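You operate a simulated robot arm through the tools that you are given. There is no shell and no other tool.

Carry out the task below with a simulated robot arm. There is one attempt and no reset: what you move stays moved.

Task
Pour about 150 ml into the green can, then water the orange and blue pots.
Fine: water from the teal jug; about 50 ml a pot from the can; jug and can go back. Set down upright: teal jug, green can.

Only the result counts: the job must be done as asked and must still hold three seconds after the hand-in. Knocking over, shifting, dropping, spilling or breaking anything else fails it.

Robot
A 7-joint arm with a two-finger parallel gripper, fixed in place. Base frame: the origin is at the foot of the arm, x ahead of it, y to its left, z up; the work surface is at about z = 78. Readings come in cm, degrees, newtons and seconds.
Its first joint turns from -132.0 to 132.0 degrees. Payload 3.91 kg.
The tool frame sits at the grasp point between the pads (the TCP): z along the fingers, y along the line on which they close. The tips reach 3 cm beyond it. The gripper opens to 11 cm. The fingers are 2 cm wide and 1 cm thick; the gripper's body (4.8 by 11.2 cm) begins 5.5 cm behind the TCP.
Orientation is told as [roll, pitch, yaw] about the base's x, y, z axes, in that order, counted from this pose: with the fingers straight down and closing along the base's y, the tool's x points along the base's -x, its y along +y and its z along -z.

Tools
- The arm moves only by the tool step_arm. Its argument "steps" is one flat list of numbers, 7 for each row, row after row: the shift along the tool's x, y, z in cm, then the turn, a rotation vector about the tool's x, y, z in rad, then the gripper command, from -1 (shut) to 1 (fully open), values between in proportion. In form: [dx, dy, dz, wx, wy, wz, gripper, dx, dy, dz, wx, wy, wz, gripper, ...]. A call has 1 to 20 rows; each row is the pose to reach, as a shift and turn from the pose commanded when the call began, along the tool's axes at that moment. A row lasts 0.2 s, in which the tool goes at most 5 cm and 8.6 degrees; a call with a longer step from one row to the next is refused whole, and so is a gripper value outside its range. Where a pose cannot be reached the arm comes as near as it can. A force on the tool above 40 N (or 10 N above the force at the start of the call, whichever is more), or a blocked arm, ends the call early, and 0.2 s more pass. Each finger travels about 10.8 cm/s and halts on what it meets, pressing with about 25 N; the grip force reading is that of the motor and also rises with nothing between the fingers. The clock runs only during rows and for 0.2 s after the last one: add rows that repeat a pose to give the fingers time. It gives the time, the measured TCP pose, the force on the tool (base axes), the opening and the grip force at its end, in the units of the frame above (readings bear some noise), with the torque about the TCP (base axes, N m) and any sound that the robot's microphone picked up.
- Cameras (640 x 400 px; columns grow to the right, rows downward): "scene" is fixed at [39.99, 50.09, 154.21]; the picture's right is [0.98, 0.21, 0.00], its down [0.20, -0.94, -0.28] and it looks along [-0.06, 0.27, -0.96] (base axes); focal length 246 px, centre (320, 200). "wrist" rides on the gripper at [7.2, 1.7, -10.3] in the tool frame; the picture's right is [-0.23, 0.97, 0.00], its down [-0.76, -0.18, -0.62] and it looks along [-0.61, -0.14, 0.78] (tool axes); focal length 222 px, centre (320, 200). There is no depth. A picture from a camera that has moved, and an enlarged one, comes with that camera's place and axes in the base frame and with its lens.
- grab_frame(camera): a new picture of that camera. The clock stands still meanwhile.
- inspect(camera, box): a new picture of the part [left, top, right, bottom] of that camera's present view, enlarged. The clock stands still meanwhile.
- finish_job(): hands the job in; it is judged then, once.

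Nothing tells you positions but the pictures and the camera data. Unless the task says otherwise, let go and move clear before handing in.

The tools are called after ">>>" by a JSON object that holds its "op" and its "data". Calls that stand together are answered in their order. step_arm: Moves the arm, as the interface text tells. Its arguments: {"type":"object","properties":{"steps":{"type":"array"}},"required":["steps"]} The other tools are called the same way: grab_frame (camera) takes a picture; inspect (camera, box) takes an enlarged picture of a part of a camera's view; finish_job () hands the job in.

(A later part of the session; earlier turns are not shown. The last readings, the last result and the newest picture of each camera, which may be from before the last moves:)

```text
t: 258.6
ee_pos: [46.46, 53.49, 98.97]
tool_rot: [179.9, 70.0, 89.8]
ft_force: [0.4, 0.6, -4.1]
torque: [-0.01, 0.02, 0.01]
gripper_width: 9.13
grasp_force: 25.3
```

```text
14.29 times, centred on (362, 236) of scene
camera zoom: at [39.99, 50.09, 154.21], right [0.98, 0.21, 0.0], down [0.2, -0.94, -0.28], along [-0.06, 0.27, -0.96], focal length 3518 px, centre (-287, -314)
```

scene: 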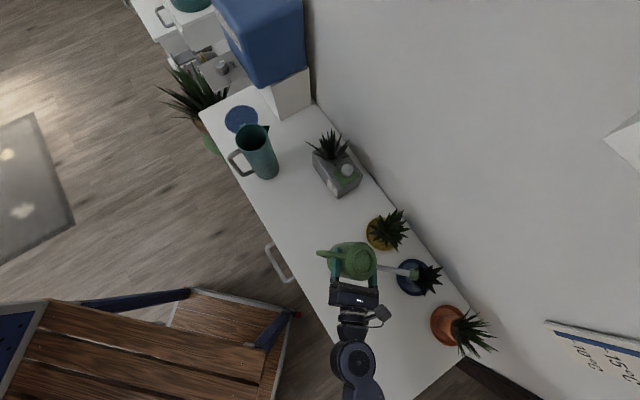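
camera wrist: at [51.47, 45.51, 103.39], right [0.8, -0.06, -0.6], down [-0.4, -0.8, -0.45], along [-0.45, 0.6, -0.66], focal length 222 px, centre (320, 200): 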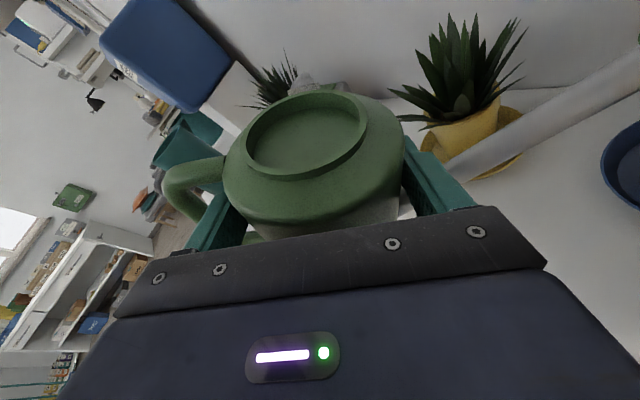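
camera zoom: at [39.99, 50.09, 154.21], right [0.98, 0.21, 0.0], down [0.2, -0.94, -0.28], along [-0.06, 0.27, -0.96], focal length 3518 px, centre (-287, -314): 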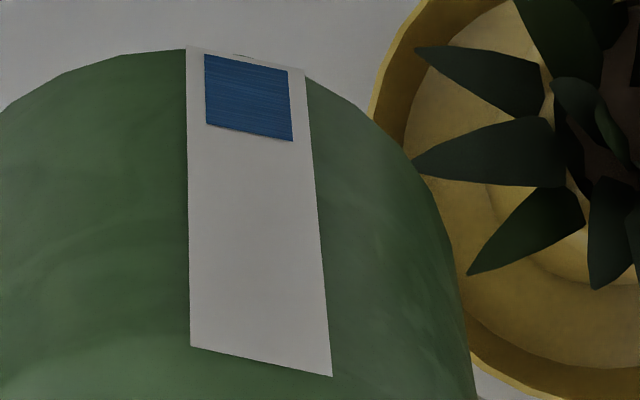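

The baseline reads about 2.75 cm for roughly 150 ml, so each pot should take about 0.92 cm off. I'll set the can upright, then do a first cautious pour over the blue pot at 31° for a few seconds.

>>> {"op": "step_arm", "data": {"steps": [0, 0, 0, 0, -0.076, 0, -1, 0, 0, 0, 0, -0.153, 0, -1, 0, 0, 0, 0, -0.229, 0, -1, 0, 0, 0, 0, -0.306, 0, -1, 0, 0, 0, 0, -0.382, 0, -1, 0, 0, 0, 0, -0.458, 0, -1, 0, 0, 0, 0, -0.535, 0, -1, 0, 0, 0, 0, -0.611, 0, -1, 0, 0, 0, 0, -0.611, 0, -1]}}

>>> {"op": "step_arm", "data": {"steps": [-0.97, -0.13, 0.26, 0.0271, 0, 0.1011, -1, -1.93, -0.23, 0.52, 0.0542, 0, 0.2023, -1, -2.8, -0.33, 0.75, 0.0813, 0, 0.3034, -1, -3.67, -0.43, 0.98, 0.1084, 0, 0.4046, -1, -5.22, 0.37, 1.4, 0.1084, 0, 0.4046, -1, -6.76, 1.17, 1.81, 0.1084, 0, 0.4046, -1, -8.21, 2.04, 2.2, 0.1084, 0, 0.4046, -1, -7.65, 2.13, 2.05, 0.1174, 0, 0.4383, -1, -7.1, 2.23, 1.9, 0.1265, 0, 0.472, -1, -7.1, 2.23, 1.9, 0.1265, 0, 0.472, -1]}}

>>> {"op": "inspect", "data": {"camera": "scene", "box": [390, 245, 440, 295]}}

```text
t: 260.6
ee_pos: [46.34, 53.6, 99.02]
tool_rot: [0.2, 74.9, -90.1]
ft_force: [0.0, -0.2, -3.5]
torque: [-0.02, 0.03, -0.02]
gripper_width: 9.12
grasp_force: 25.2
```

```text
t: 262.8
ee_pos: [48.7, 53.44, 91.57]
tool_rot: [-64.0, 58.5, -150.5]
ft_force: [-0.3, -0.1, -3.6]
torque: [0.0, -0.01, -0.01]
gripper_width: 9.1
grasp_force: 24.7
```

```text
8.00 times, centred on (415, 270) of scene
camera zoom: at [39.99, 50.09, 154.21], right [0.98, 0.21, 0.0], down [0.2, -0.94, -0.28], along [-0.06, 0.27, -0.96], focal length 1970 px, centre (-440, -360)
```

zoom: 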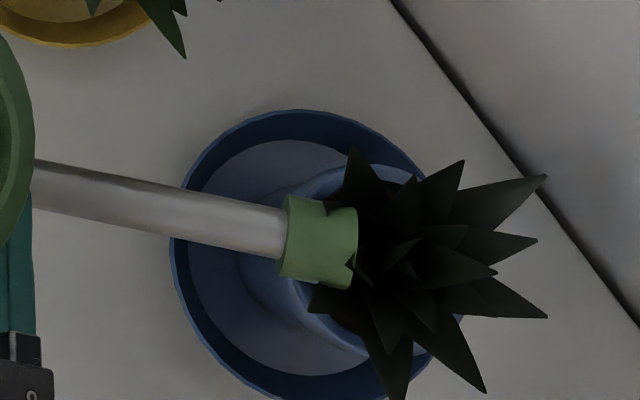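

Back over the blue pot at 28°. Now I'll tilt to 31° and hold.

>>> {"op": "step_arm", "data": {"steps": [0.27, -0.07, -0.07, 0.0045, 0, 0.0169, -1, 0.54, -0.15, -0.15, 0.009, 0, 0.0337, -1, 0.816, -0.22, -0.2185, 0.01355, 0, 0.05057, -1, 0.816, -0.22, -0.2185, 0.01355, 0, 0.05057, -1, 0.816, -0.22, -0.2185, 0.01355, 0, 0.05057, -1]}}

>>> {"op": "inspect", "data": {"camera": "scene", "box": [390, 245, 440, 295]}}

>>> {"op": "grab_frame", "data": {"camera": "wrist"}}

```text
t: 264.0
ee_pos: [48.84, 53.46, 92.39]
tool_rot: [-66.7, 55.8, -152.7]
ft_force: [-0.4, 0.7, -3.2]
torque: [-0.01, -0.02, 0.0]
gripper_width: 9.08
grasp_force: 25.3
```

```text
8.00 times, centred on (415, 270) of scene
camera zoom: at [39.99, 50.09, 154.21], right [0.98, 0.21, 0.0], down [0.2, -0.94, -0.28], along [-0.06, 0.27, -0.96], focal length 1970 px, centre (-440, -360)
```

zoom: 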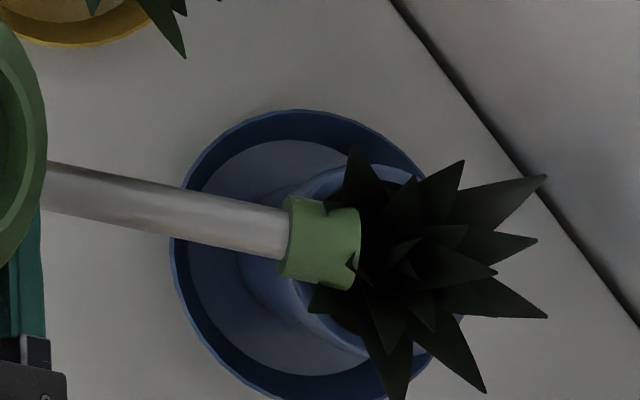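

```text
taken
camera wrist: at [55.24, 45.33, 99.91], right [0.72, -0.06, -0.69], down [-0.45, -0.8, -0.4], along [-0.53, 0.6, -0.6], focal length 222 px, centre (320, 200)
```

wrist: 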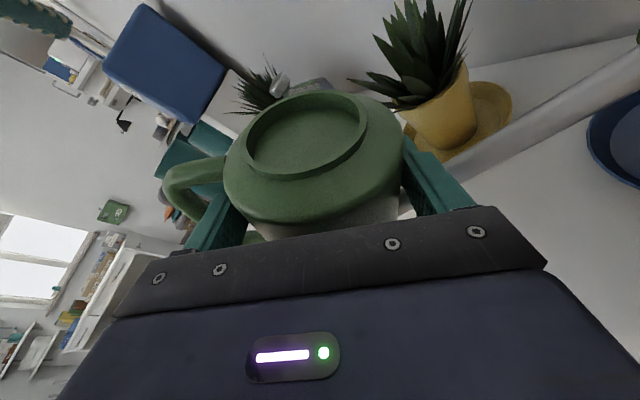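

No stream is visible from here, as expected. I'll hold two seconds more, then back off and read the scale.

>>> {"op": "step_arm", "data": {"steps": [0, 0, 0, 0, 0, 0, -1, 0, 0, 0, 0, 0, 0, -1, 0, 0, 0, 0, 0, 0, -1, 0, 0, 0, 0, 0, 0, -1, 0, 0, 0, 0, 0, 0, -1, 0, 0, 0, 0, 0, 0, -1, 0, 0, 0, 0, 0, 0, -1, 0, 0, 0, 0, 0, 0, -1]}}

>>> {"op": "step_arm", "data": {"steps": [0.53, -0.69, -0.13, -0.0175, 0, -0.0653, -1, 1.07, -1.37, -0.26, -0.035, 0, -0.1307, -1, 1.6, -2.06, -0.39, -0.0525, 0, -0.196, -1, 2.14, -2.75, -0.53, -0.07, 0, -0.2613, -1, 2.67, -3.43, -0.66, -0.0875, 0, -0.3266, -1, 3.2, -4.12, -0.79, -0.105, 0, -0.392, -1, 3.74, -4.8, -0.92, -0.1225, 0, -0.4573, -1, 4.27, -5.49, -1.05, -0.14, 0, -0.5226, -1, 4.27, -5.49, -1.05, -0.14, 0, -0.5226, -1]}}

>>> {"op": "step_arm", "data": {"steps": [0, 0, 0, 0, 0.076, 0, -1, 0, 0, 0, 0, 0.153, 0, -1, 0, 0, 0, 0, 0.229, 0, -1, 0, 0, 0, 0, 0.306, 0, -1, 0, 0, 0, 0, 0.382, 0, -1, 0, 0, 0, 0, 0.458, 0, -1, 0, 0, 0, 0, 0.535, 0, -1, 0, 0, 0, 0, 0.611, 0, -1, 0, 0, 0, 0, 0.611, 0, -1]}}

>>> {"op": "inspect", "data": {"camera": "scene", "box": [345, 222, 380, 250]}}

```text
t: 265.8
ee_pos: [48.83, 53.39, 92.54]
tool_rot: [-66.5, 55.9, -152.7]
ft_force: [-0.6, -0.2, -3.1]
torque: [-0.06, -0.03, 0.02]
gripper_width: 9.11
grasp_force: 24.8
```

```text
t: 267.8
ee_pos: [46.49, 53.64, 99.01]
tool_rot: [0.2, 75.1, -90.0]
ft_force: [0.0, 0.8, -3.9]
torque: [-0.02, 0.02, 0.0]
gripper_width: 9.13
grasp_force: 25.1
```

```text
t: 269.8
ee_pos: [46.43, 53.58, 99.0]
tool_rot: [180.0, 70.0, 89.7]
ft_force: [0.3, 0.4, -3.2]
torque: [-0.07, 0.0, 0.03]
gripper_width: 9.09
grasp_force: 25.3
```

```text
14.29 times, centred on (362, 236) of scene
camera zoom: at [39.99, 50.09, 154.21], right [0.98, 0.21, 0.0], down [0.2, -0.94, -0.28], along [-0.06, 0.27, -0.96], focal length 3518 px, centre (-287, -314)
```

zoom: 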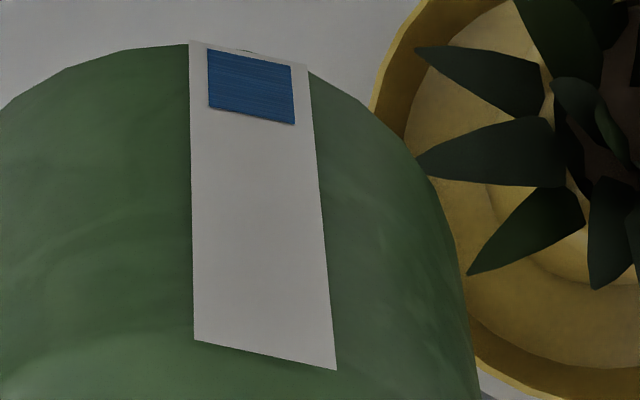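

The level dropped by 0.40 cm, about 22 ml. I'll check the pot area for stray water before continuing.

>>> {"op": "inspect", "data": {"camera": "scene", "box": [380, 235, 460, 315]}}

>>> {"op": "step_arm", "data": {"steps": [0, 0, 0, 0, -0.076, 0, -1, 0, 0, 0, 0, -0.153, 0, -1, 0, 0, 0, 0, -0.229, 0, -1, 0, 0, 0, 0, -0.306, 0, -1, 0, 0, 0, 0, -0.382, 0, -1, 0, 0, 0, 0, -0.458, 0, -1, 0, 0, 0, 0, -0.535, 0, -1, 0, 0, 0, 0, -0.611, 0, -1, 0, 0, 0, 0, -0.611, 0, -1]}}

>>> {"op": "inspect", "data": {"camera": "wrist", "box": [480, 150, 640, 290]}}

```text
5.00 times, centred on (420, 275) of scene
camera zoom: at [39.99, 50.09, 154.21], right [0.98, 0.21, 0.0], down [0.2, -0.94, -0.28], along [-0.06, 0.27, -0.96], focal length 1231 px, centre (-180, -175)
```

zoom: 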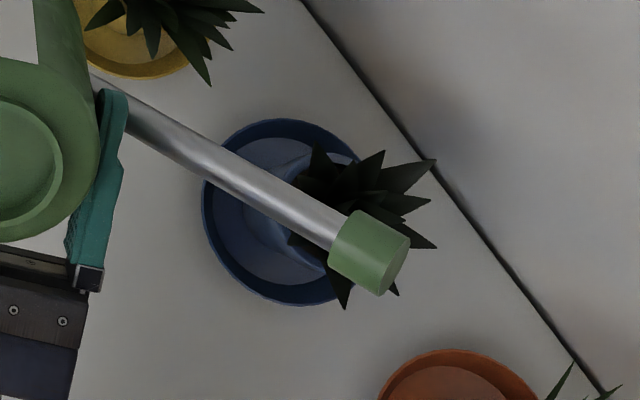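

```text
t: 271.8
ee_pos: [46.41, 53.51, 99.15]
tool_rot: [-0.1, 74.9, -90.3]
ft_force: [0.1, -0.4, -3.0]
torque: [-0.03, 0.0, -0.03]
gripper_width: 9.12
grasp_force: 25.3
```

```text
2.86 times, centred on (560, 220) of wrist
camera zoom: at [48.08, 45.47, 108.79], right [0.97, -0.06, -0.22], down [-0.18, -0.8, -0.57], along [-0.14, 0.6, -0.79], focal length 635 px, centre (-366, 143)
```

zoom: 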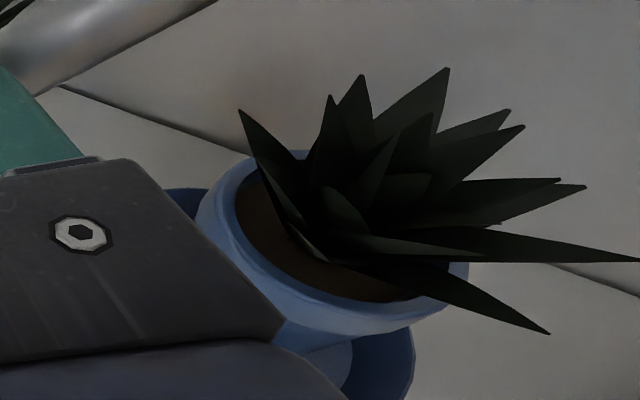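

The soil looks darker and wet, and there are no puddles. For the second part, about 28 ml more, I'll go to 31.5° for about 4 seconds.

>>> {"op": "step_arm", "data": {"steps": [-0.97, -0.13, 0.26, 0.0271, 0, 0.1011, -1, -1.93, -0.23, 0.52, 0.0542, 0, 0.2023, -1, -2.8, -0.33, 0.75, 0.0813, 0, 0.3034, -1, -3.67, -0.43, 0.98, 0.1084, 0, 0.4046, -1, -5.22, 0.37, 1.4, 0.1084, 0, 0.4046, -1, -6.76, 1.17, 1.81, 0.1084, 0, 0.4046, -1, -8.21, 2.04, 2.2, 0.1084, 0, 0.4046, -1, -7.65, 2.13, 2.05, 0.1174, 0, 0.4383, -1, -7.1, 2.23, 1.9, 0.1265, 0, 0.472, -1, -7.1, 2.23, 1.9, 0.1265, 0, 0.472, -1]}}

>>> {"op": "inspect", "data": {"camera": "scene", "box": [390, 245, 440, 295]}}

>>> {"op": "step_arm", "data": {"steps": [0.32, -0.08, -0.085, 0.0053, 0, 0.0197, -1, 0.635, -0.17, -0.17, 0.0105, 0, 0.0393, -1, 0.953, -0.25, -0.2554, 0.0158, 0, 0.059, -1, 0.953, -0.25, -0.2554, 0.0158, 0, 0.059, -1, 0.953, -0.25, -0.2554, 0.0158, 0, 0.059, -1, 0.953, -0.25, -0.2554, 0.0158, 0, 0.059, -1, 0.953, -0.25, -0.2554, 0.0158, 0, 0.059, -1, 0.953, -0.25, -0.2554, 0.0158, 0, 0.059, -1, 0.953, -0.25, -0.2554, 0.0158, 0, 0.059, -1, 0.953, -0.25, -0.2554, 0.0158, 0, 0.059, -1, 0.953, -0.25, -0.2554, 0.0158, 0, 0.059, -1, 0.953, -0.25, -0.2554, 0.0158, 0, 0.059, -1, 0.953, -0.25, -0.2554, 0.0158, 0, 0.059, -1, 0.953, -0.25, -0.2554, 0.0158, 0, 0.059, -1, 0.953, -0.25, -0.2554, 0.0158, 0, 0.059, -1, 0.953, -0.25, -0.2554, 0.0158, 0, 0.059, -1, 0.953, -0.25, -0.2554, 0.0158, 0, 0.059, -1]}}

>>> {"op": "step_arm", "data": {"steps": [0.53, -0.69, -0.13, -0.0178, 0, -0.0664, -1, 1.07, -1.38, -0.26, -0.0356, 0, -0.1328, -1, 1.6, -2.08, -0.39, -0.0534, 0, -0.1991, -1, 2.14, -2.77, -0.53, -0.0711, 0, -0.2655, -1, 2.67, -3.46, -0.66, -0.0889, 0, -0.3319, -1, 3.2, -4.15, -0.79, -0.1067, 0, -0.3983, -1, 3.74, -4.85, -0.92, -0.1245, 0, -0.4646, -1, 4.27, -5.54, -1.05, -0.1423, 0, -0.531, -1, 4.27, -5.54, -1.05, -0.1423, 0, -0.531, -1]}}

>>> {"op": "step_arm", "data": {"steps": [0, 0, 0, 0, 0.076, 0, -1, 0, 0, 0, 0, 0.153, 0, -1, 0, 0, 0, 0, 0.229, 0, -1, 0, 0, 0, 0, 0.306, 0, -1, 0, 0, 0, 0, 0.382, 0, -1, 0, 0, 0, 0, 0.458, 0, -1, 0, 0, 0, 0, 0.535, 0, -1, 0, 0, 0, 0, 0.611, 0, -1, 0, 0, 0, 0, 0.611, 0, -1]}}

>>> {"op": "inspect", "data": {"camera": "scene", "box": [345, 222, 380, 250]}}

```text
t: 274.0
ee_pos: [48.71, 53.65, 91.68]
tool_rot: [-64.0, 58.5, -150.4]
ft_force: [-0.2, 0.1, -3.0]
torque: [0.0, -0.02, -0.03]
gripper_width: 9.11
grasp_force: 25.0
```

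```text
8.00 times, centred on (415, 270) of scene
camera zoom: at [39.99, 50.09, 154.21], right [0.98, 0.21, 0.0], down [0.2, -0.94, -0.28], along [-0.06, 0.27, -0.96], focal length 1970 px, centre (-440, -360)
```

zoom: 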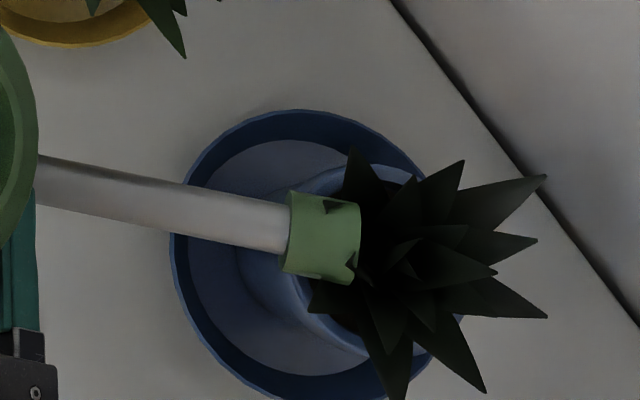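

```text
t: 277.6
ee_pos: [48.87, 53.65, 92.61]
tool_rot: [-67.0, 55.4, -153.0]
ft_force: [0.1, -0.9, -1.9]
torque: [-0.04, -0.01, -0.01]
gripper_width: 9.12
grasp_force: 25.1
```

```text
t: 279.6
ee_pos: [46.65, 53.7, 99.36]
tool_rot: [0.2, 75.0, -90.1]
ft_force: [0.4, 0.8, -3.9]
torque: [-0.04, 0.03, 0.01]
gripper_width: 9.11
grasp_force: 25.0
```

```text
t: 281.6
ee_pos: [46.42, 53.78, 99.34]
tool_rot: [-180.0, 69.9, 89.7]
ft_force: [0.5, 0.0, -3.4]
torque: [-0.06, 0.03, -0.06]
gripper_width: 9.09
grasp_force: 25.1
```

```text
14.29 times, centred on (362, 236) of scene
camera zoom: at [39.99, 50.09, 154.21], right [0.98, 0.21, 0.0], down [0.2, -0.94, -0.28], along [-0.06, 0.27, -0.96], focal length 3518 px, centre (-287, -314)
```

zoom: 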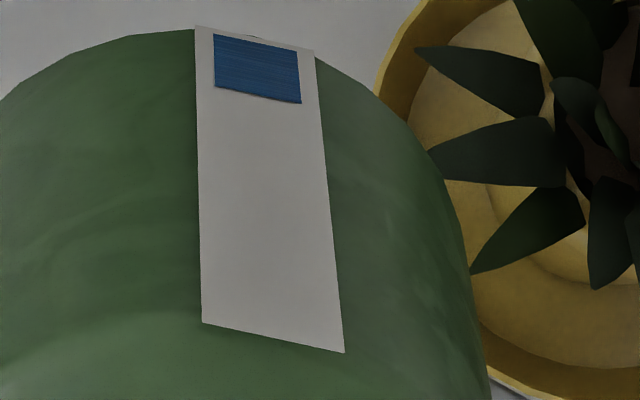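

In total 0.64 cm has gone, about 35 ml. One more short pour at 32.4° should bring the blue pot to about 50 ml.

>>> {"op": "step_arm", "data": {"steps": [0, 0, 0, 0, -0.076, 0, -1, 0, 0, 0, 0, -0.153, 0, -1, 0, 0, 0, 0, -0.229, 0, -1, 0, 0, 0, 0, -0.306, 0, -1, 0, 0, 0, 0, -0.382, 0, -1, 0, 0, 0, 0, -0.458, 0, -1, 0, 0, 0, 0, -0.535, 0, -1, 0, 0, 0, 0, -0.611, 0, -1, 0, 0, 0, 0, -0.611, 0, -1]}}

>>> {"op": "step_arm", "data": {"steps": [-1.2, -0.13, 0.32, 0.0271, 0, 0.1011, -1, -2.2, -0.23, 0.59, 0.0542, 0, 0.2023, -1, -3.1, -0.33, 0.83, 0.0813, 0, 0.3034, -1, -4.0, -0.43, 1.07, 0.1084, 0, 0.4046, -1, -5.5, 0.37, 1.47, 0.1084, 0, 0.4046, -1, -7.0, 1.17, 1.87, 0.1084, 0, 0.4046, -1, -8.5, 2.04, 2.28, 0.1084, 0, 0.4046, -1, -7.95, 2.13, 2.13, 0.1174, 0, 0.4383, -1, -7.4, 2.23, 1.98, 0.1265, 0, 0.472, -1, -7.4, 2.23, 1.98, 0.1265, 0, 0.472, -1]}}

>>> {"op": "inspect", "data": {"camera": "scene", "box": [390, 245, 440, 295]}}

```text
t: 283.6
ee_pos: [46.47, 53.73, 99.38]
tool_rot: [-0.1, 74.9, -90.4]
ft_force: [0.0, -0.3, -2.6]
torque: [-0.02, 0.03, -0.03]
gripper_width: 9.1
grasp_force: 24.8
```

```text
t: 285.8
ee_pos: [48.66, 53.76, 91.66]
tool_rot: [-64.0, 58.5, -150.4]
ft_force: [0.7, 0.4, -4.0]
torque: [-0.05, -0.03, 0.01]
gripper_width: 9.09
grasp_force: 24.9
```

```text
8.00 times, centred on (415, 270) of scene
camera zoom: at [39.99, 50.09, 154.21], right [0.98, 0.21, 0.0], down [0.2, -0.94, -0.28], along [-0.06, 0.27, -0.96], focal length 1970 px, centre (-440, -360)
```

zoom: 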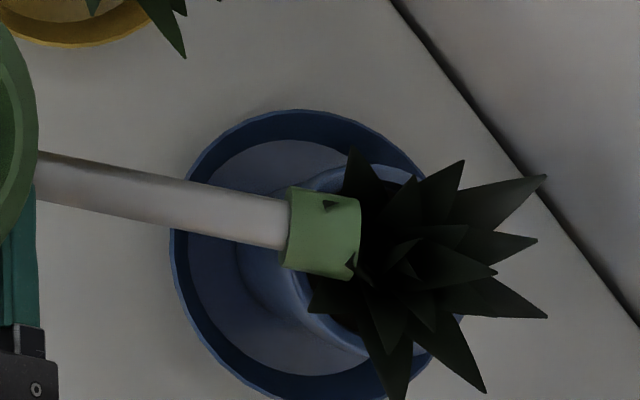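

>>> {"op": "step_arm", "data": {"steps": [0.3, -0.08, -0.08, 0.005, 0, 0.0185, -1, 0.6, -0.16, -0.16, 0.0099, 0, 0.0371, -1, 0.9, -0.23, -0.24, 0.0149, 0, 0.0556, -1, 1.206, -0.31, -0.323, 0.01987, 0, 0.07418, -1, 1.206, -0.31, -0.323, 0.01987, 0, 0.07418, -1, 1.206, -0.31, -0.323, 0.01987, 0, 0.07418, -1, 1.206, -0.31, -0.323, 0.01987, 0, 0.07418, -1, 1.206, -0.31, -0.323, 0.01987, 0, 0.07418, -1, 1.206, -0.31, -0.323, 0.01987, 0, 0.07418, -1, 1.206, -0.31, -0.323, 0.01987, 0, 0.07418, -1, 1.206, -0.31, -0.323, 0.01987, 0, 0.07418, -1, 1.206, -0.31, -0.323, 0.01987, 0, 0.07418, -1, 1.206, -0.31, -0.323, 0.01987, 0, 0.07418, -1, 1.206, -0.31, -0.323, 0.01987, 0, 0.07418, -1]}}

>>> {"op": "step_arm", "data": {"steps": [0.53, -0.69, -0.13, -0.0183, 0, -0.0683, -1, 1.07, -1.39, -0.26, -0.0366, 0, -0.1366, -1, 1.6, -2.1, -0.39, -0.0549, 0, -0.2049, -1, 2.14, -2.8, -0.53, -0.0732, 0, -0.2732, -1, 2.67, -3.5, -0.66, -0.0914, 0, -0.3415, -1, 3.2, -4.2, -0.79, -0.1097, 0, -0.4098, -1, 3.74, -4.9, -0.92, -0.128, 0, -0.478, -1, 4.15, -5.6, -1.02, -0.1463, 0, -0.5462, -1, 4.15, -5.6, -1.02, -0.1463, 0, -0.5462, -1]}}

>>> {"op": "step_arm", "data": {"steps": [0, 0, 0, 0, 0.076, 0, -1, 0, 0, 0, 0, 0.153, 0, -1, 0, 0, 0, 0, 0.229, 0, -1, 0, 0, 0, 0, 0.306, 0, -1, 0, 0, 0, 0, 0.382, 0, -1, 0, 0, 0, 0, 0.458, 0, -1, 0, 0, 0, 0, 0.535, 0, -1, 0, 0, 0, 0, 0.611, 0, -1, 0, 0, 0, 0, 0.611, 0, -1]}}

>>> {"op": "inspect", "data": {"camera": "scene", "box": [345, 222, 380, 250]}}

```text
t: 288.8
ee_pos: [48.98, 53.67, 92.94]
tool_rot: [-67.8, 54.6, -153.6]
ft_force: [0.1, -0.6, -3.5]
torque: [0.02, -0.02, -0.01]
gripper_width: 9.1
grasp_force: 24.6
```

```text
t: 290.8
ee_pos: [46.59, 53.81, 99.6]
tool_rot: [0.1, 74.9, -90.1]
ft_force: [0.2, 0.2, -2.0]
torque: [-0.02, 0.04, 0.01]
gripper_width: 9.09
grasp_force: 24.2
```

```text
t: 292.8
ee_pos: [46.55, 53.73, 99.45]
tool_rot: [-180.1, 70.0, 89.9]
ft_force: [0.3, 0.4, -2.5]
torque: [-0.06, 0.0, -0.01]
gripper_width: 9.11
grasp_force: 24.6
```

```text
14.29 times, centred on (362, 236) of scene
camera zoom: at [39.99, 50.09, 154.21], right [0.98, 0.21, 0.0], down [0.2, -0.94, -0.28], along [-0.06, 0.27, -0.96], focal length 3518 px, centre (-287, -314)
```

zoom: 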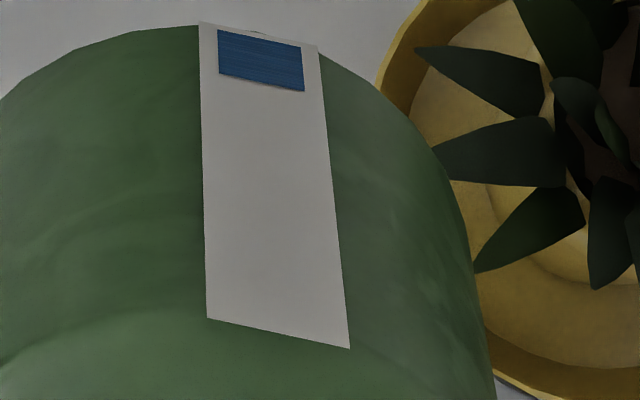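

The column is down to about 1.79 cm, so the blue pot got about 52 ml. I'll set the can upright and move over toward the orange pot, staying high.

>>> {"op": "step_arm", "data": {"steps": [0, 0, 0, 0, -0.076, 0, -1, 0, 0, 0, 0, -0.153, 0, -1, 0, 0, 0, 0, -0.229, 0, -1, 0, 0, 0, 0, -0.306, 0, -1, 0, 0, 0, 0, -0.382, 0, -1, 0, 0, 0, 0, -0.458, 0, -1, 0, 0, 0, 0, -0.535, 0, -1, 0, 0, 0, 0, -0.611, 0, -1, 0, 0, 0, 0, -0.611, 0, -1]}}

>>> {"op": "step_arm", "data": {"steps": [-0.23, 0.92, -0.85, 0, 0, 0, -1, -0.46, 1.83, -1.71, 0, 0, 0, -1, -0.69, 2.75, -2.56, 0, 0, 0, -1, -0.91, 3.67, -3.41, 0, 0, 0, -1, -1.14, 4.58, -4.27, 0, 0, 0, -1, -1.37, 5.5, -5.12, 0, 0, 0, -1, -1.6, 6.42, -5.97, 0, 0, 0, -1, -1.83, 7.33, -6.83, 0, 0, 0, -1, -2.06, 8.25, -7.68, 0, 0, 0, -1, -2.28, 9.17, -8.53, 0, 0, 0, -1, -2.51, 10.08, -9.39, 0, 0, 0, -1, -2.74, 11.0, -10.24, 0, 0, 0, -1, -2.74, 11.0, -10.24, 0, 0, 0, -1]}}

>>> {"op": "grab_frame", "data": {"camera": "scene"}}

>>> {"op": "grab_frame", "data": {"camera": "wrist"}}

```text
t: 294.8
ee_pos: [46.59, 53.75, 99.52]
tool_rot: [0.0, 74.9, -90.3]
ft_force: [0.0, 0.4, -2.8]
torque: [-0.04, 0.0, -0.01]
gripper_width: 9.12
grasp_force: 24.9
```

```text
t: 297.6
ee_pos: [57.43, 43.1, 99.57]
tool_rot: [0.0, 75.0, -90.1]
ft_force: [0.5, 0.3, -3.5]
torque: [-0.05, -0.01, -0.03]
gripper_width: 9.11
grasp_force: 24.9
```

```text
taken
```

scene: 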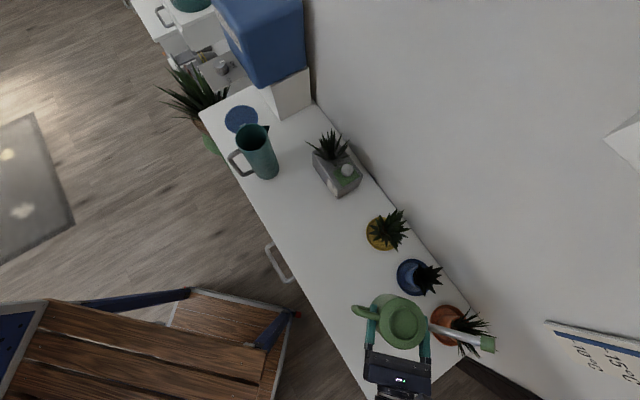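

```text
taken
camera wrist: at [59.11, 34.97, 109.27], right [0.97, -0.06, -0.22], down [-0.18, -0.8, -0.57], along [-0.14, 0.6, -0.79], focal length 222 px, centre (320, 200)
```

wrist: 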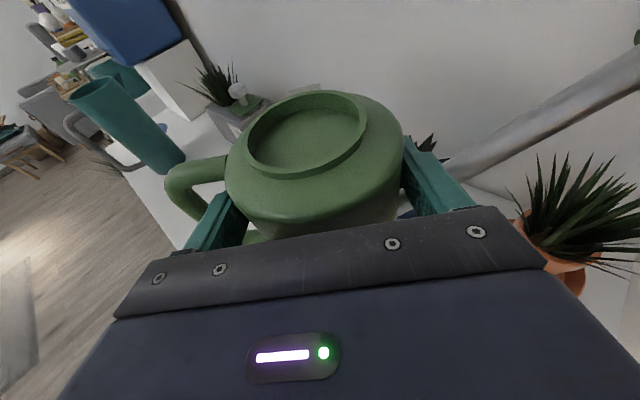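

>>> {"op": "inspect", "data": {"camera": "wrist", "box": [480, 150, 640, 290]}}

>>> {"op": "inspect", "data": {"camera": "scene", "box": [410, 280, 510, 380]}}

>>> {"op": "inspect", "data": {"camera": "scene", "box": [385, 245, 455, 305]}}

```text
2.86 times, centred on (560, 220) of wrist
camera zoom: at [59.11, 34.97, 109.27], right [0.97, -0.06, -0.22], down [-0.18, -0.8, -0.57], along [-0.14, 0.6, -0.79], focal length 635 px, centre (-366, 143)
```

zoom: 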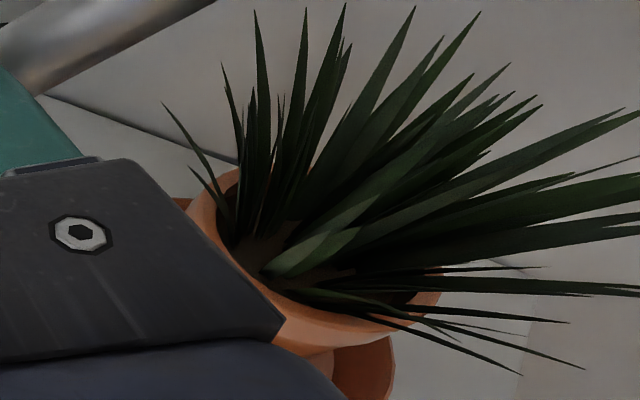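

```text
4.00 times, centred on (460, 330) of scene
camera zoom: at [39.99, 50.09, 154.21], right [0.98, 0.21, 0.0], down [0.2, -0.94, -0.28], along [-0.06, 0.27, -0.96], focal length 985 px, centre (-240, -320)
```

zoom: 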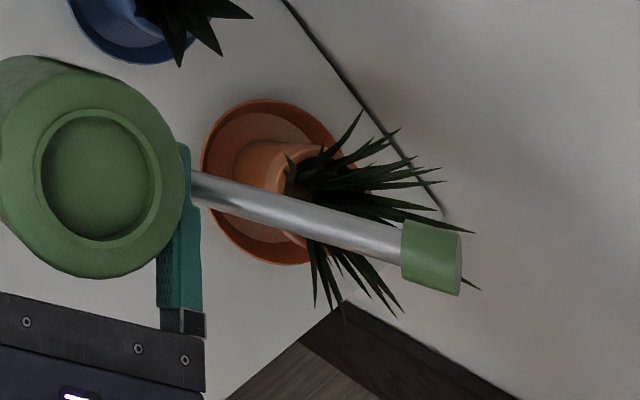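

```text
6.67 times, centred on (420, 275) of scene
camera zoom: at [39.99, 50.09, 154.21], right [0.98, 0.21, 0.0], down [0.2, -0.94, -0.28], along [-0.06, 0.27, -0.96], focal length 1642 px, centre (-347, -300)
```

zoom: 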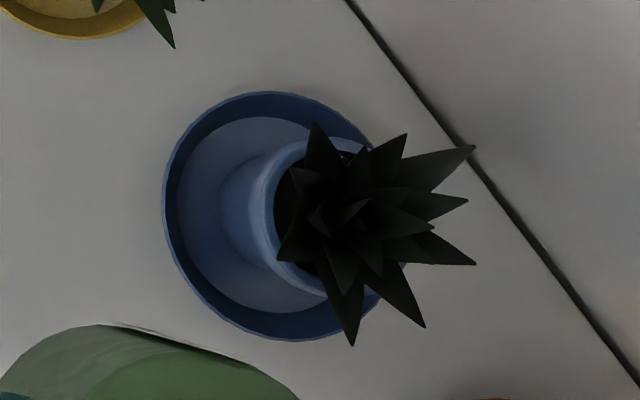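

The soil in the blue pot is dark and wet, with no spill. The orange pot's centre is near (78.0, 43.6) with open soil on the −x side. I'll move the rose into position over it at 28°, before any flow.

>>> {"op": "step_arm", "data": {"steps": [-1.06, -0.13, 0.28, 0.0271, 0, 0.1011, -1, -2.12, -0.23, 0.57, 0.0542, 0, 0.2023, -1, -3.19, -0.33, 0.85, 0.0813, 0, 0.3034, -1, -4.22, -0.43, 1.13, 0.1084, 0, 0.4046, -1, -5.77, 0.4, 1.55, 0.1084, 0, 0.4046, -1, -7.31, 1.25, 1.96, 0.1084, 0, 0.4046, -1, -8.76, 2.19, 2.35, 0.1084, 0, 0.4046, -1, -8.2, 2.275, 2.2, 0.1174, 0, 0.4383, -1, -7.65, 2.38, 2.05, 0.1265, 0, 0.472, -1, -7.65, 2.38, 2.05, 0.1265, 0, 0.472, -1]}}

>>> {"op": "inspect", "data": {"camera": "scene", "box": [410, 280, 510, 380]}}

>>> {"op": "grab_frame", "data": {"camera": "scene"}}

```text
t: 299.8
ee_pos: [59.85, 43.12, 91.65]
tool_rot: [-64.0, 58.5, -150.5]
ft_force: [0.1, 0.1, -2.7]
torque: [-0.06, -0.05, 0.0]
gripper_width: 9.13
grasp_force: 24.5
```

```text
4.00 times, centred on (460, 330) of scene
camera zoom: at [39.99, 50.09, 154.21], right [0.98, 0.21, 0.0], down [0.2, -0.94, -0.28], along [-0.06, 0.27, -0.96], focal length 985 px, centre (-240, -320)
```

zoom: 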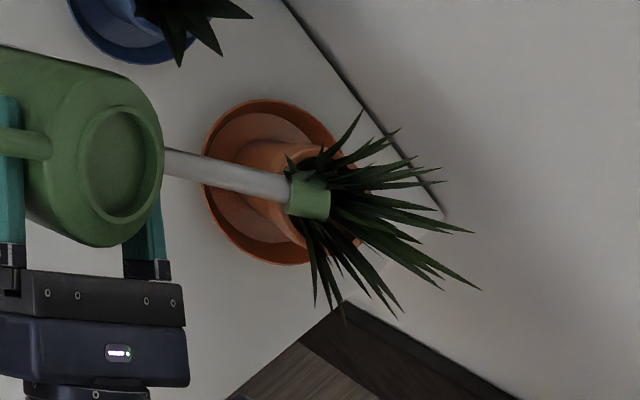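

```text
taken
```

scene: 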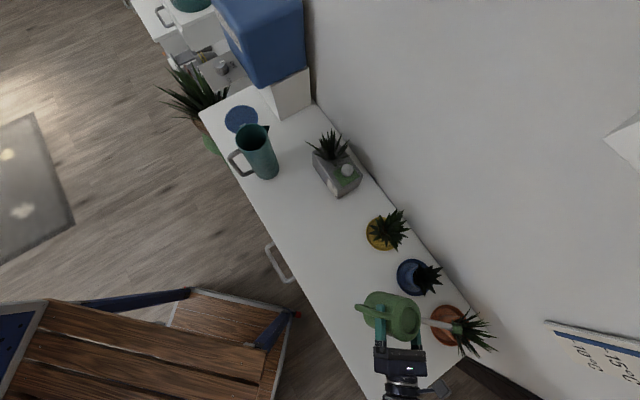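

The rose end is 1.7 cm inside the pot's centre line, over soil. I'll pour at 34° for about 2.5 seconds.

>>> {"op": "step_arm", "data": {"steps": [0.41, -0.1, -0.11, 0.0068, 0, 0.0253, -1, 0.82, -0.2, -0.22, 0.0136, 0, 0.0506, -1, 1.23, -0.3, -0.33, 0.0203, 0, 0.0758, -1, 1.641, -0.405, -0.44, 0.0271, 0, 0.1011, -1, 1.641, -0.405, -0.44, 0.0271, 0, 0.1011, -1, 1.641, -0.405, -0.44, 0.0271, 0, 0.1011, -1, 1.641, -0.405, -0.44, 0.0271, 0, 0.1011, -1, 1.641, -0.405, -0.44, 0.0271, 0, 0.1011, -1, 1.641, -0.405, -0.44, 0.0271, 0, 0.1011, -1, 1.641, -0.405, -0.44, 0.0271, 0, 0.1011, -1, 1.641, -0.405, -0.44, 0.0271, 0, 0.1011, -1, 1.641, -0.405, -0.44, 0.0271, 0, 0.1011, -1, 1.641, -0.405, -0.44, 0.0271, 0, 0.1011, -1, 1.641, -0.405, -0.44, 0.0271, 0, 0.1011, -1]}}

>>> {"op": "inspect", "data": {"camera": "scene", "box": [430, 295, 490, 355]}}

>>> {"op": "step_arm", "data": {"steps": [0.45, -0.66, -0.11, -0.0171, 0, -0.0637, -1, 0.9, -1.31, -0.22, -0.0341, 0, -0.1274, -1, 1.35, -1.97, -0.33, -0.0512, 0, -0.191, -1, 1.8, -2.63, -0.44, -0.0683, 0, -0.2547, -1, 2.25, -3.29, -0.55, -0.0853, 0, -0.3184, -1, 2.7, -3.95, -0.66, -0.1024, 0, -0.3821, -1, 3.15, -4.6, -0.77, -0.1195, 0, -0.4458, -1, 3.6, -5.26, -0.88, -0.1365, 0, -0.5094, -1, 4.05, -5.92, -0.99, -0.1536, 0, -0.5731, -1, 4.05, -5.92, -0.99, -0.1536, 0, -0.5731, -1]}}

>>> {"op": "step_arm", "data": {"steps": [0, 0, 0, 0, 0.076, 0, -1, 0, 0, 0, 0, 0.153, 0, -1, 0, 0, 0, 0, 0.229, 0, -1, 0, 0, 0, 0, 0.306, 0, -1, 0, 0, 0, 0, 0.382, 0, -1, 0, 0, 0, 0, 0.458, 0, -1, 0, 0, 0, 0, 0.535, 0, -1, 0, 0, 0, 0, 0.611, 0, -1, 0, 0, 0, 0, 0.611, 0, -1]}}

>>> {"op": "inspect", "data": {"camera": "scene", "box": [355, 270, 455, 370]}}

```text
t: 302.8
ee_pos: [60.39, 43.03, 93.32]
tool_rot: [-69.1, 53.2, -154.5]
ft_force: [0.2, -0.1, -3.1]
torque: [0.01, 0.0, 0.01]
gripper_width: 9.1
grasp_force: 25.6
```

```text
6.67 times, centred on (460, 325) of scene
camera zoom: at [39.99, 50.09, 154.21], right [0.98, 0.21, 0.0], down [0.2, -0.94, -0.28], along [-0.06, 0.27, -0.96], focal length 1642 px, centre (-613, -633)
```

zoom: 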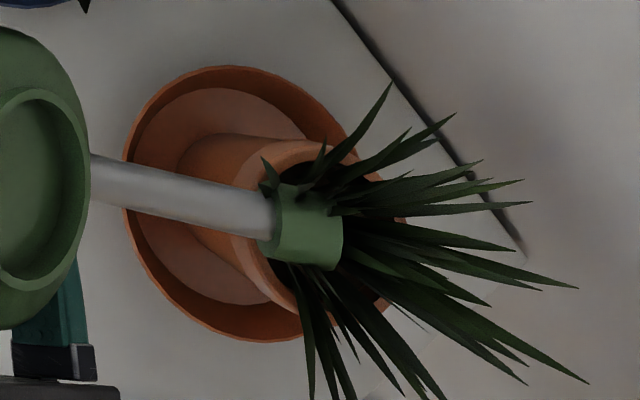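

```text
t: 305.0
ee_pos: [57.81, 43.17, 100.19]
tool_rot: [0.1, 75.0, -89.9]
ft_force: [0.6, -0.5, -3.0]
torque: [0.01, 0.02, 0.02]
gripper_width: 9.1
grasp_force: 25.6
```

```text
t: 307.0
ee_pos: [57.83, 43.25, 100.06]
tool_rot: [-179.6, 71.7, 89.8]
ft_force: [0.5, -0.7, -3.4]
torque: [-0.04, 0.03, -0.02]
gripper_width: 9.11
grasp_force: 25.0
```

```text
4.00 times, centred on (405, 320) of scene
camera zoom: at [39.99, 50.09, 154.21], right [0.98, 0.21, 0.0], down [0.2, -0.94, -0.28], along [-0.06, 0.27, -0.96], focal length 985 px, centre (-20, -280)
```

zoom: 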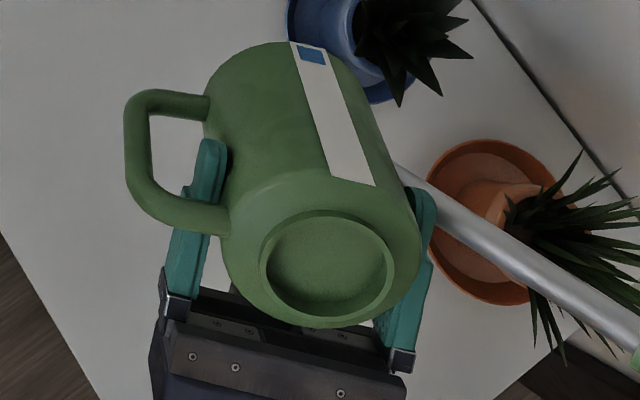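

>>> {"op": "inspect", "data": {"camera": "scene", "box": [385, 277, 433, 319]}}

```text
9.52 times, centred on (409, 298) of scene
camera zoom: at [39.99, 50.09, 154.21], right [0.98, 0.21, 0.0], down [0.2, -0.94, -0.28], along [-0.06, 0.27, -0.96], focal length 2346 px, centre (-528, -733)
```

zoom: 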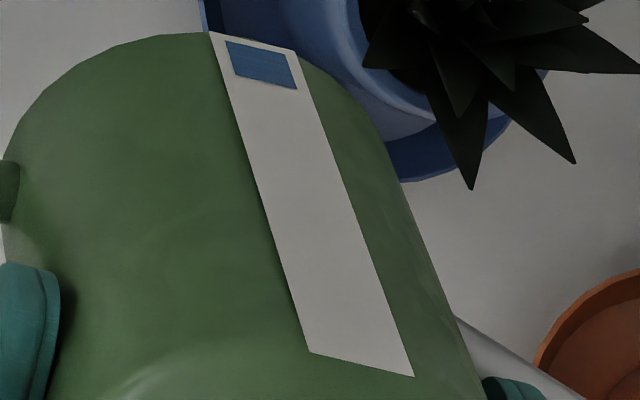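

>>> {"op": "inspect", "data": {"camera": "scene", "box": [393, 277, 413, 292]}}

```text
16.00 times, centred on (403, 284) of scene
camera zoom: at [39.99, 50.09, 154.21], right [0.98, 0.21, 0.0], down [0.2, -0.94, -0.28], along [-0.06, 0.27, -0.96], focal length 3940 px, centre (-1008, -1152)
```

zoom: 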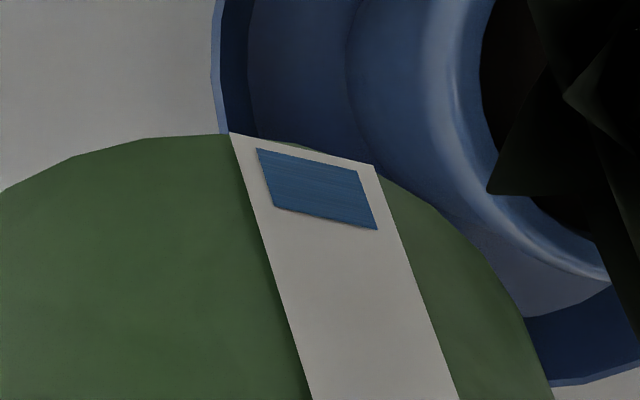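

The column reads about 1.32 cm, so the orange pot has had about 26 ml. I'll do a second pour there for the other half.

>>> {"op": "step_arm", "data": {"steps": [0, 0, 0, 0, -0.076, 0, -1, 0, 0, 0, 0, -0.153, 0, -1, 0, 0, 0, 0, -0.229, 0, -1, 0, 0, 0, 0, -0.306, 0, -1, 0, 0, 0, 0, -0.382, 0, -1, 0, 0, 0, 0, -0.458, 0, -1, 0, 0, 0, 0, -0.535, 0, -1, 0, 0, 0, 0, -0.611, 0, -1, 0, 0, 0, 0, -0.611, 0, -1]}}

>>> {"op": "step_arm", "data": {"steps": [0, 0, 0, 0, 0, 0, -1]}}

```text
t: 309.0
ee_pos: [57.87, 43.15, 100.15]
tool_rot: [0.1, 74.8, -90.2]
ft_force: [-0.3, 0.0, -2.5]
torque: [-0.01, 0.02, 0.02]
gripper_width: 9.1
grasp_force: 24.9
```

```text
t: 309.4
ee_pos: [57.87, 43.16, 100.11]
tool_rot: [0.1, 75.0, -90.1]
ft_force: [0.2, -0.4, -3.0]
torque: [-0.04, 0.03, 0.0]
gripper_width: 9.1
grasp_force: 24.5
```

>>> {"op": "step_arm", "data": {"steps": [-1.16, -0.2, 0.31, 0.0271, 0, 0.1011, -1, -2.32, -0.4, 0.62, 0.0542, 0, 0.2023, -1, -3.57, -0.6, 0.96, 0.0813, 0, 0.3034, -1, -4.73, -0.83, 1.27, 0.1084, 0, 0.4046, -1, -6.28, 0.05, 1.66, 0.1084, 0, 0.4046, -1, -7.83, 0.92, 2.05, 0.1084, 0, 0.4046, -1, -9.29, 1.79, 2.42, 0.1084, 0, 0.4046, -1, -8.73, 1.875, 2.26, 0.1174, 0, 0.4383, -1, -8.18, 1.95, 2.12, 0.1265, 0, 0.472, -1, -8.18, 1.95, 2.12, 0.1265, 0, 0.472, -1]}}

>>> {"op": "inspect", "data": {"camera": "scene", "box": [430, 295, 490, 355]}}

```text
t: 311.6
ee_pos: [59.69, 43.18, 91.47]
tool_rot: [-64.0, 58.5, -150.4]
ft_force: [0.7, -0.2, -3.0]
torque: [-0.01, -0.02, 0.05]
gripper_width: 9.08
grasp_force: 25.7
```

```text
6.67 times, centred on (460, 325) of scene
camera zoom: at [39.99, 50.09, 154.21], right [0.98, 0.21, 0.0], down [0.2, -0.94, -0.28], along [-0.06, 0.27, -0.96], focal length 1642 px, centre (-613, -633)
```

zoom: 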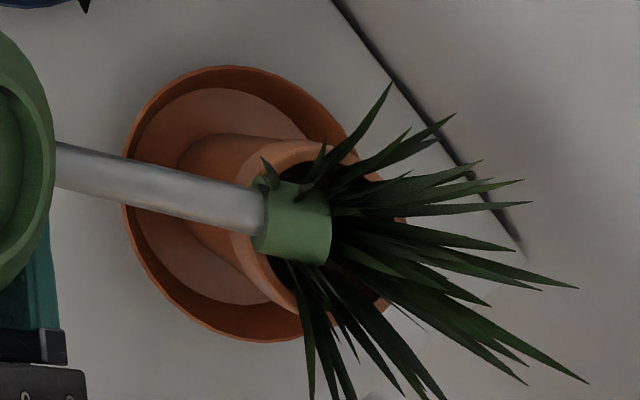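

>>> {"op": "step_arm", "data": {"steps": [0.41, -0.06, -0.11, 0.0065, 0, 0.0243, -1, 0.82, -0.11, -0.22, 0.013, 0, 0.0486, -1, 1.24, -0.17, -0.33, 0.0195, 0, 0.0728, -1, 1.65, -0.23, -0.44, 0.026, 0, 0.0971, -1, 2.06, -0.286, -0.552, 0.03252, 0, 0.12138, -1, 2.06, -0.286, -0.552, 0.03252, 0, 0.12138, -1, 2.06, -0.286, -0.552, 0.03252, 0, 0.12138, -1, 2.06, -0.286, -0.552, 0.03252, 0, 0.12138, -1, 2.06, -0.286, -0.552, 0.03252, 0, 0.12138, -1, 2.06, -0.286, -0.552, 0.03252, 0, 0.12138, -1, 2.06, -0.286, -0.552, 0.03252, 0, 0.12138, -1, 2.06, -0.286, -0.552, 0.03252, 0, 0.12138, -1, 2.06, -0.286, -0.552, 0.03252, 0, 0.12138, -1, 2.06, -0.286, -0.552, 0.03252, 0, 0.12138, -1]}}

>>> {"op": "step_arm", "data": {"steps": [0.45, -0.66, -0.11, -0.0177, 0, -0.066, -1, 0.9, -1.31, -0.22, -0.0353, 0, -0.1319, -1, 1.35, -1.97, -0.33, -0.053, 0, -0.1979, -1, 1.8, -2.63, -0.44, -0.0707, 0, -0.2638, -1, 2.25, -3.29, -0.55, -0.0884, 0, -0.3298, -1, 2.7, -3.95, -0.66, -0.106, 0, -0.3957, -1, 3.15, -4.6, -0.77, -0.1237, 0, -0.4617, -1, 3.6, -5.26, -0.88, -0.1414, 0, -0.5276, -1, 3.9, -5.95, -0.97, -0.159, 0, -0.5934, -1, 3.9, -5.95, -0.97, -0.159, 0, -0.5934, -1]}}

>>> {"op": "step_arm", "data": {"steps": [0, 0, 0, 0, 0.076, 0, -1, 0, 0, 0, 0, 0.153, 0, -1, 0, 0, 0, 0, 0.229, 0, -1, 0, 0, 0, 0, 0.306, 0, -1, 0, 0, 0, 0, 0.382, 0, -1, 0, 0, 0, 0, 0.458, 0, -1, 0, 0, 0, 0, 0.535, 0, -1, 0, 0, 0, 0, 0.611, 0, -1, 0, 0, 0, 0, 0.611, 0, -1]}}

>>> {"op": "inspect", "data": {"camera": "scene", "box": [385, 277, 433, 319]}}

>>> {"op": "inspect", "data": {"camera": "scene", "box": [393, 277, 413, 292]}}

```text
t: 314.6
ee_pos: [60.42, 43.2, 93.67]
tool_rot: [-69.8, 52.1, -155.2]
ft_force: [-0.3, -0.7, -2.4]
torque: [0.0, -0.01, -0.01]
gripper_width: 9.11
grasp_force: 24.7
```

```text
t: 316.8
ee_pos: [57.86, 43.13, 100.31]
tool_rot: [0.4, 75.0, -89.8]
ft_force: [0.8, 0.0, -2.2]
torque: [-0.04, 0.02, 0.01]
gripper_width: 9.12
grasp_force: 25.1
```

```text
t: 318.8
ee_pos: [58.09, 43.19, 100.37]
tool_rot: [-179.7, 71.8, 89.9]
ft_force: [-0.1, 0.0, -2.5]
torque: [-0.02, 0.01, 0.0]
gripper_width: 9.1
grasp_force: 24.3
```

```text
9.52 times, centred on (409, 298) of scene
camera zoom: at [39.99, 50.09, 154.21], right [0.98, 0.21, 0.0], down [0.2, -0.94, -0.28], along [-0.06, 0.27, -0.96], focal length 2346 px, centre (-528, -733)
```

zoom: 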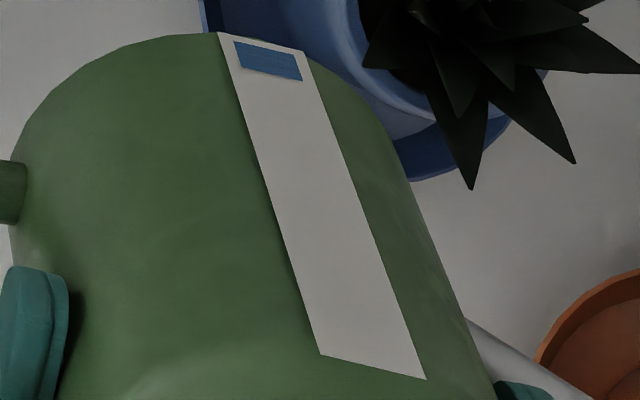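

```text
16.00 times, centred on (403, 284) of scene
camera zoom: at [39.99, 50.09, 154.21], right [0.98, 0.21, 0.0], down [0.2, -0.94, -0.28], along [-0.06, 0.27, -0.96], focal length 3940 px, centre (-1008, -1152)
```

zoom: 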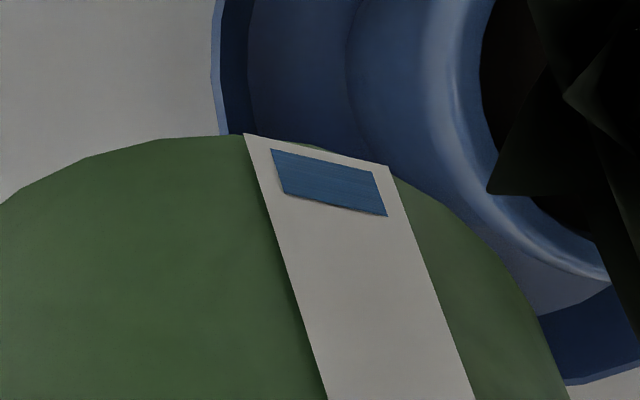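

About 0.97 cm is left, so the orange pot has had roughly 45 ml. I'll stand the can upright and take a set of weight readings to cross-check the total poured out.

>>> {"op": "step_arm", "data": {"steps": [0, 0, 0, 0, -0.076, 0, -1, 0, 0, 0, 0, -0.153, 0, -1, 0, 0, 0, 0, -0.229, 0, -1, 0, 0, 0, 0, -0.306, 0, -1, 0, 0, 0, 0, -0.382, 0, -1, 0, 0, 0, 0, -0.458, 0, -1, 0, 0, 0, 0, -0.535, 0, -1, 0, 0, 0, 0, -0.611, 0, -1, 0, 0, 0, 0, -0.611, 0, -1]}}

>>> {"op": "step_arm", "data": {"steps": [0, 0, 0, 0, 0, 0, -1]}}

>>> {"op": "step_arm", "data": {"steps": [0, 0, 0, 0, 0, 0, -1]}}

>>> {"op": "step_arm", "data": {"steps": [0, 0, 0, 0, 0, 0, -1]}}

>>> {"op": "step_arm", "data": {"steps": [0, 0, 0, 0, 0, 0, -1]}}

>>> {"op": "step_arm", "data": {"steps": [0, 0, 0, 0, 0, 0, -1]}}

>>> {"op": "step_arm", "data": {"steps": [0, 0, 0, 0, 0, 0, -1]}}

>>> {"op": "step_arm", "data": {"steps": [0, 0, 0, 0, 0, 0, -1]}}

>>> {"op": "step_arm", "data": {"steps": [0, 0, 0, 0, 0, 0, -1]}}

>>> {"op": "step_arm", "data": {"steps": [0, 0, 0, 0, 0, 0, -1]}}

>>> {"op": "step_arm", "data": {"steps": [0, 0, 0, 0, 0, 0, -1]}}

>>> {"op": "step_arm", "data": {"steps": [0, 0, 0, 0, 0, 0, -1]}}

>>> {"op": "step_arm", "data": {"steps": [0, 0, 0, 0, 0, 0, -1]}}

>>> {"op": "step_arm", "data": {"steps": [0, 0, 0, 0, 0, 0, -1]}}

>>> {"op": "step_arm", "data": {"steps": [0, 0, 0, 0, 0, 0, -1]}}

>>> {"op": "step_arm", "data": {"steps": [0, 0, 0, 0, 0, 0, -1]}}

>>> {"op": "step_arm", "data": {"steps": [0, 0, 0, 0, 0, 0, -1]}}

>>> {"op": "inspect", "data": {"camera": "wrist", "box": [480, 150, 640, 290]}}

```text
t: 320.8
ee_pos: [57.92, 43.14, 100.39]
tool_rot: [0.0, 74.9, -90.2]
ft_force: [0.6, 0.1, -2.0]
torque: [0.01, -0.01, -0.01]
gripper_width: 9.11
grasp_force: 25.0
```

```text
t: 321.2
ee_pos: [57.8, 43.16, 100.26]
tool_rot: [0.1, 75.0, -90.0]
ft_force: [-0.8, -0.3, -2.4]
torque: [0.02, 0.0, 0.0]
gripper_width: 9.11
grasp_force: 25.1
```

```text
t: 321.6
ee_pos: [57.86, 43.18, 100.4]
tool_rot: [0.1, 75.0, -90.1]
ft_force: [0.4, -0.1, -3.3]
torque: [-0.05, 0.02, -0.02]
gripper_width: 9.11
grasp_force: 24.3
```

```text
t: 322.0
ee_pos: [57.84, 43.23, 100.26]
tool_rot: [0.2, 75.0, -90.1]
ft_force: [0.6, -0.6, -2.9]
torque: [0.0, 0.0, -0.01]
gripper_width: 9.11
grasp_force: 25.3
```

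```text
t: 322.4
ee_pos: [57.83, 43.27, 100.36]
tool_rot: [0.1, 75.0, -90.1]
ft_force: [0.0, 0.4, -2.9]
torque: [0.0, 0.03, 0.01]
gripper_width: 9.09
grasp_force: 24.3
```

```text
t: 322.8
ee_pos: [58.04, 43.24, 100.26]
tool_rot: [0.1, 75.0, -90.2]
ft_force: [0.7, 0.0, -2.6]
torque: [-0.05, 0.04, -0.06]
gripper_width: 9.11
grasp_force: 24.7
```

```text
t: 323.2
ee_pos: [57.92, 43.32, 100.39]
tool_rot: [0.1, 74.9, -90.0]
ft_force: [-1.2, -0.2, -1.6]
torque: [0.01, 0.0, 0.0]
gripper_width: 9.12
grasp_force: 25.0
```

```text
t: 323.6
ee_pos: [57.94, 43.22, 100.21]
tool_rot: [0.1, 74.9, -90.1]
ft_force: [-0.9, 0.3, -2.5]
torque: [-0.03, 0.0, -0.02]
gripper_width: 9.08
grasp_force: 24.6
```

```text
t: 324.0
ee_pos: [57.88, 43.21, 100.33]
tool_rot: [0.1, 75.1, -90.1]
ft_force: [0.5, 0.6, -3.5]
torque: [-0.04, 0.0, 0.0]
gripper_width: 9.08
grasp_force: 24.7
```

```text
t: 324.4
ee_pos: [57.9, 43.19, 100.21]
tool_rot: [0.1, 75.0, -90.1]
ft_force: [0.4, -0.3, -2.6]
torque: [-0.04, 0.04, 0.02]
gripper_width: 9.08
grasp_force: 24.9
```

```text
t: 324.8
ee_pos: [57.89, 43.28, 100.26]
tool_rot: [0.1, 75.1, -90.0]
ft_force: [-0.9, 0.5, -2.7]
torque: [-0.03, 0.0, 0.0]
gripper_width: 9.08
grasp_force: 25.1
```

```text
t: 325.2
ee_pos: [57.87, 43.28, 100.43]
tool_rot: [0.2, 75.0, -90.1]
ft_force: [-0.1, 0.3, -2.3]
torque: [-0.03, 0.02, 0.01]
gripper_width: 9.11
grasp_force: 25.4
```

```text
t: 325.6
ee_pos: [57.89, 43.24, 100.3]
tool_rot: [0.1, 75.0, -90.1]
ft_force: [-0.8, -0.2, -2.6]
torque: [0.01, 0.03, 0.03]
gripper_width: 9.08
grasp_force: 25.0
```

```text
t: 326.0
ee_pos: [57.9, 43.22, 100.34]
tool_rot: [0.1, 75.0, -90.1]
ft_force: [-0.2, -0.5, -2.4]
torque: [0.0, 0.0, -0.02]
gripper_width: 9.1
grasp_force: 25.1
```

```text
t: 326.4
ee_pos: [57.96, 43.19, 100.3]
tool_rot: [0.2, 75.0, -90.1]
ft_force: [-0.2, 0.6, -2.8]
torque: [-0.04, -0.01, 0.02]
gripper_width: 9.11
grasp_force: 24.4
```

```text
t: 326.8
ee_pos: [57.9, 43.18, 100.3]
tool_rot: [0.2, 75.1, -90.1]
ft_force: [-0.4, -0.1, -2.2]
torque: [-0.01, 0.0, 0.02]
gripper_width: 9.1
grasp_force: 25.4
```

```text
t: 327.2
ee_pos: [57.96, 43.2, 100.49]
tool_rot: [0.1, 75.0, -90.0]
ft_force: [0.8, 0.3, -3.2]
torque: [0.02, -0.01, 0.04]
gripper_width: 9.08
grasp_force: 25.3
```

```text
2.86 times, centred on (560, 220) of wrist
camera zoom: at [59.54, 35.09, 110.06], right [0.97, -0.06, -0.22], down [-0.18, -0.8, -0.57], along [-0.14, 0.6, -0.79], focal length 635 px, centre (-366, 143)
```

zoom: 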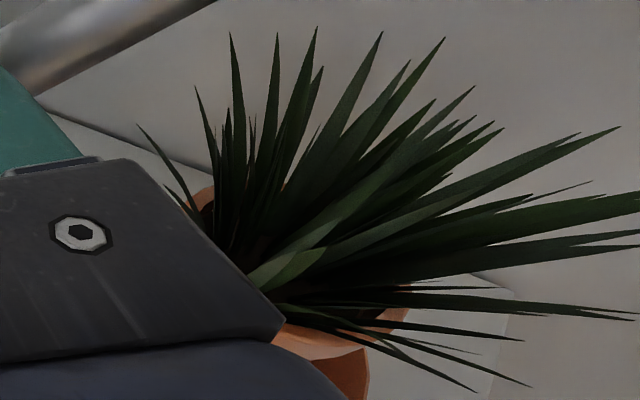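

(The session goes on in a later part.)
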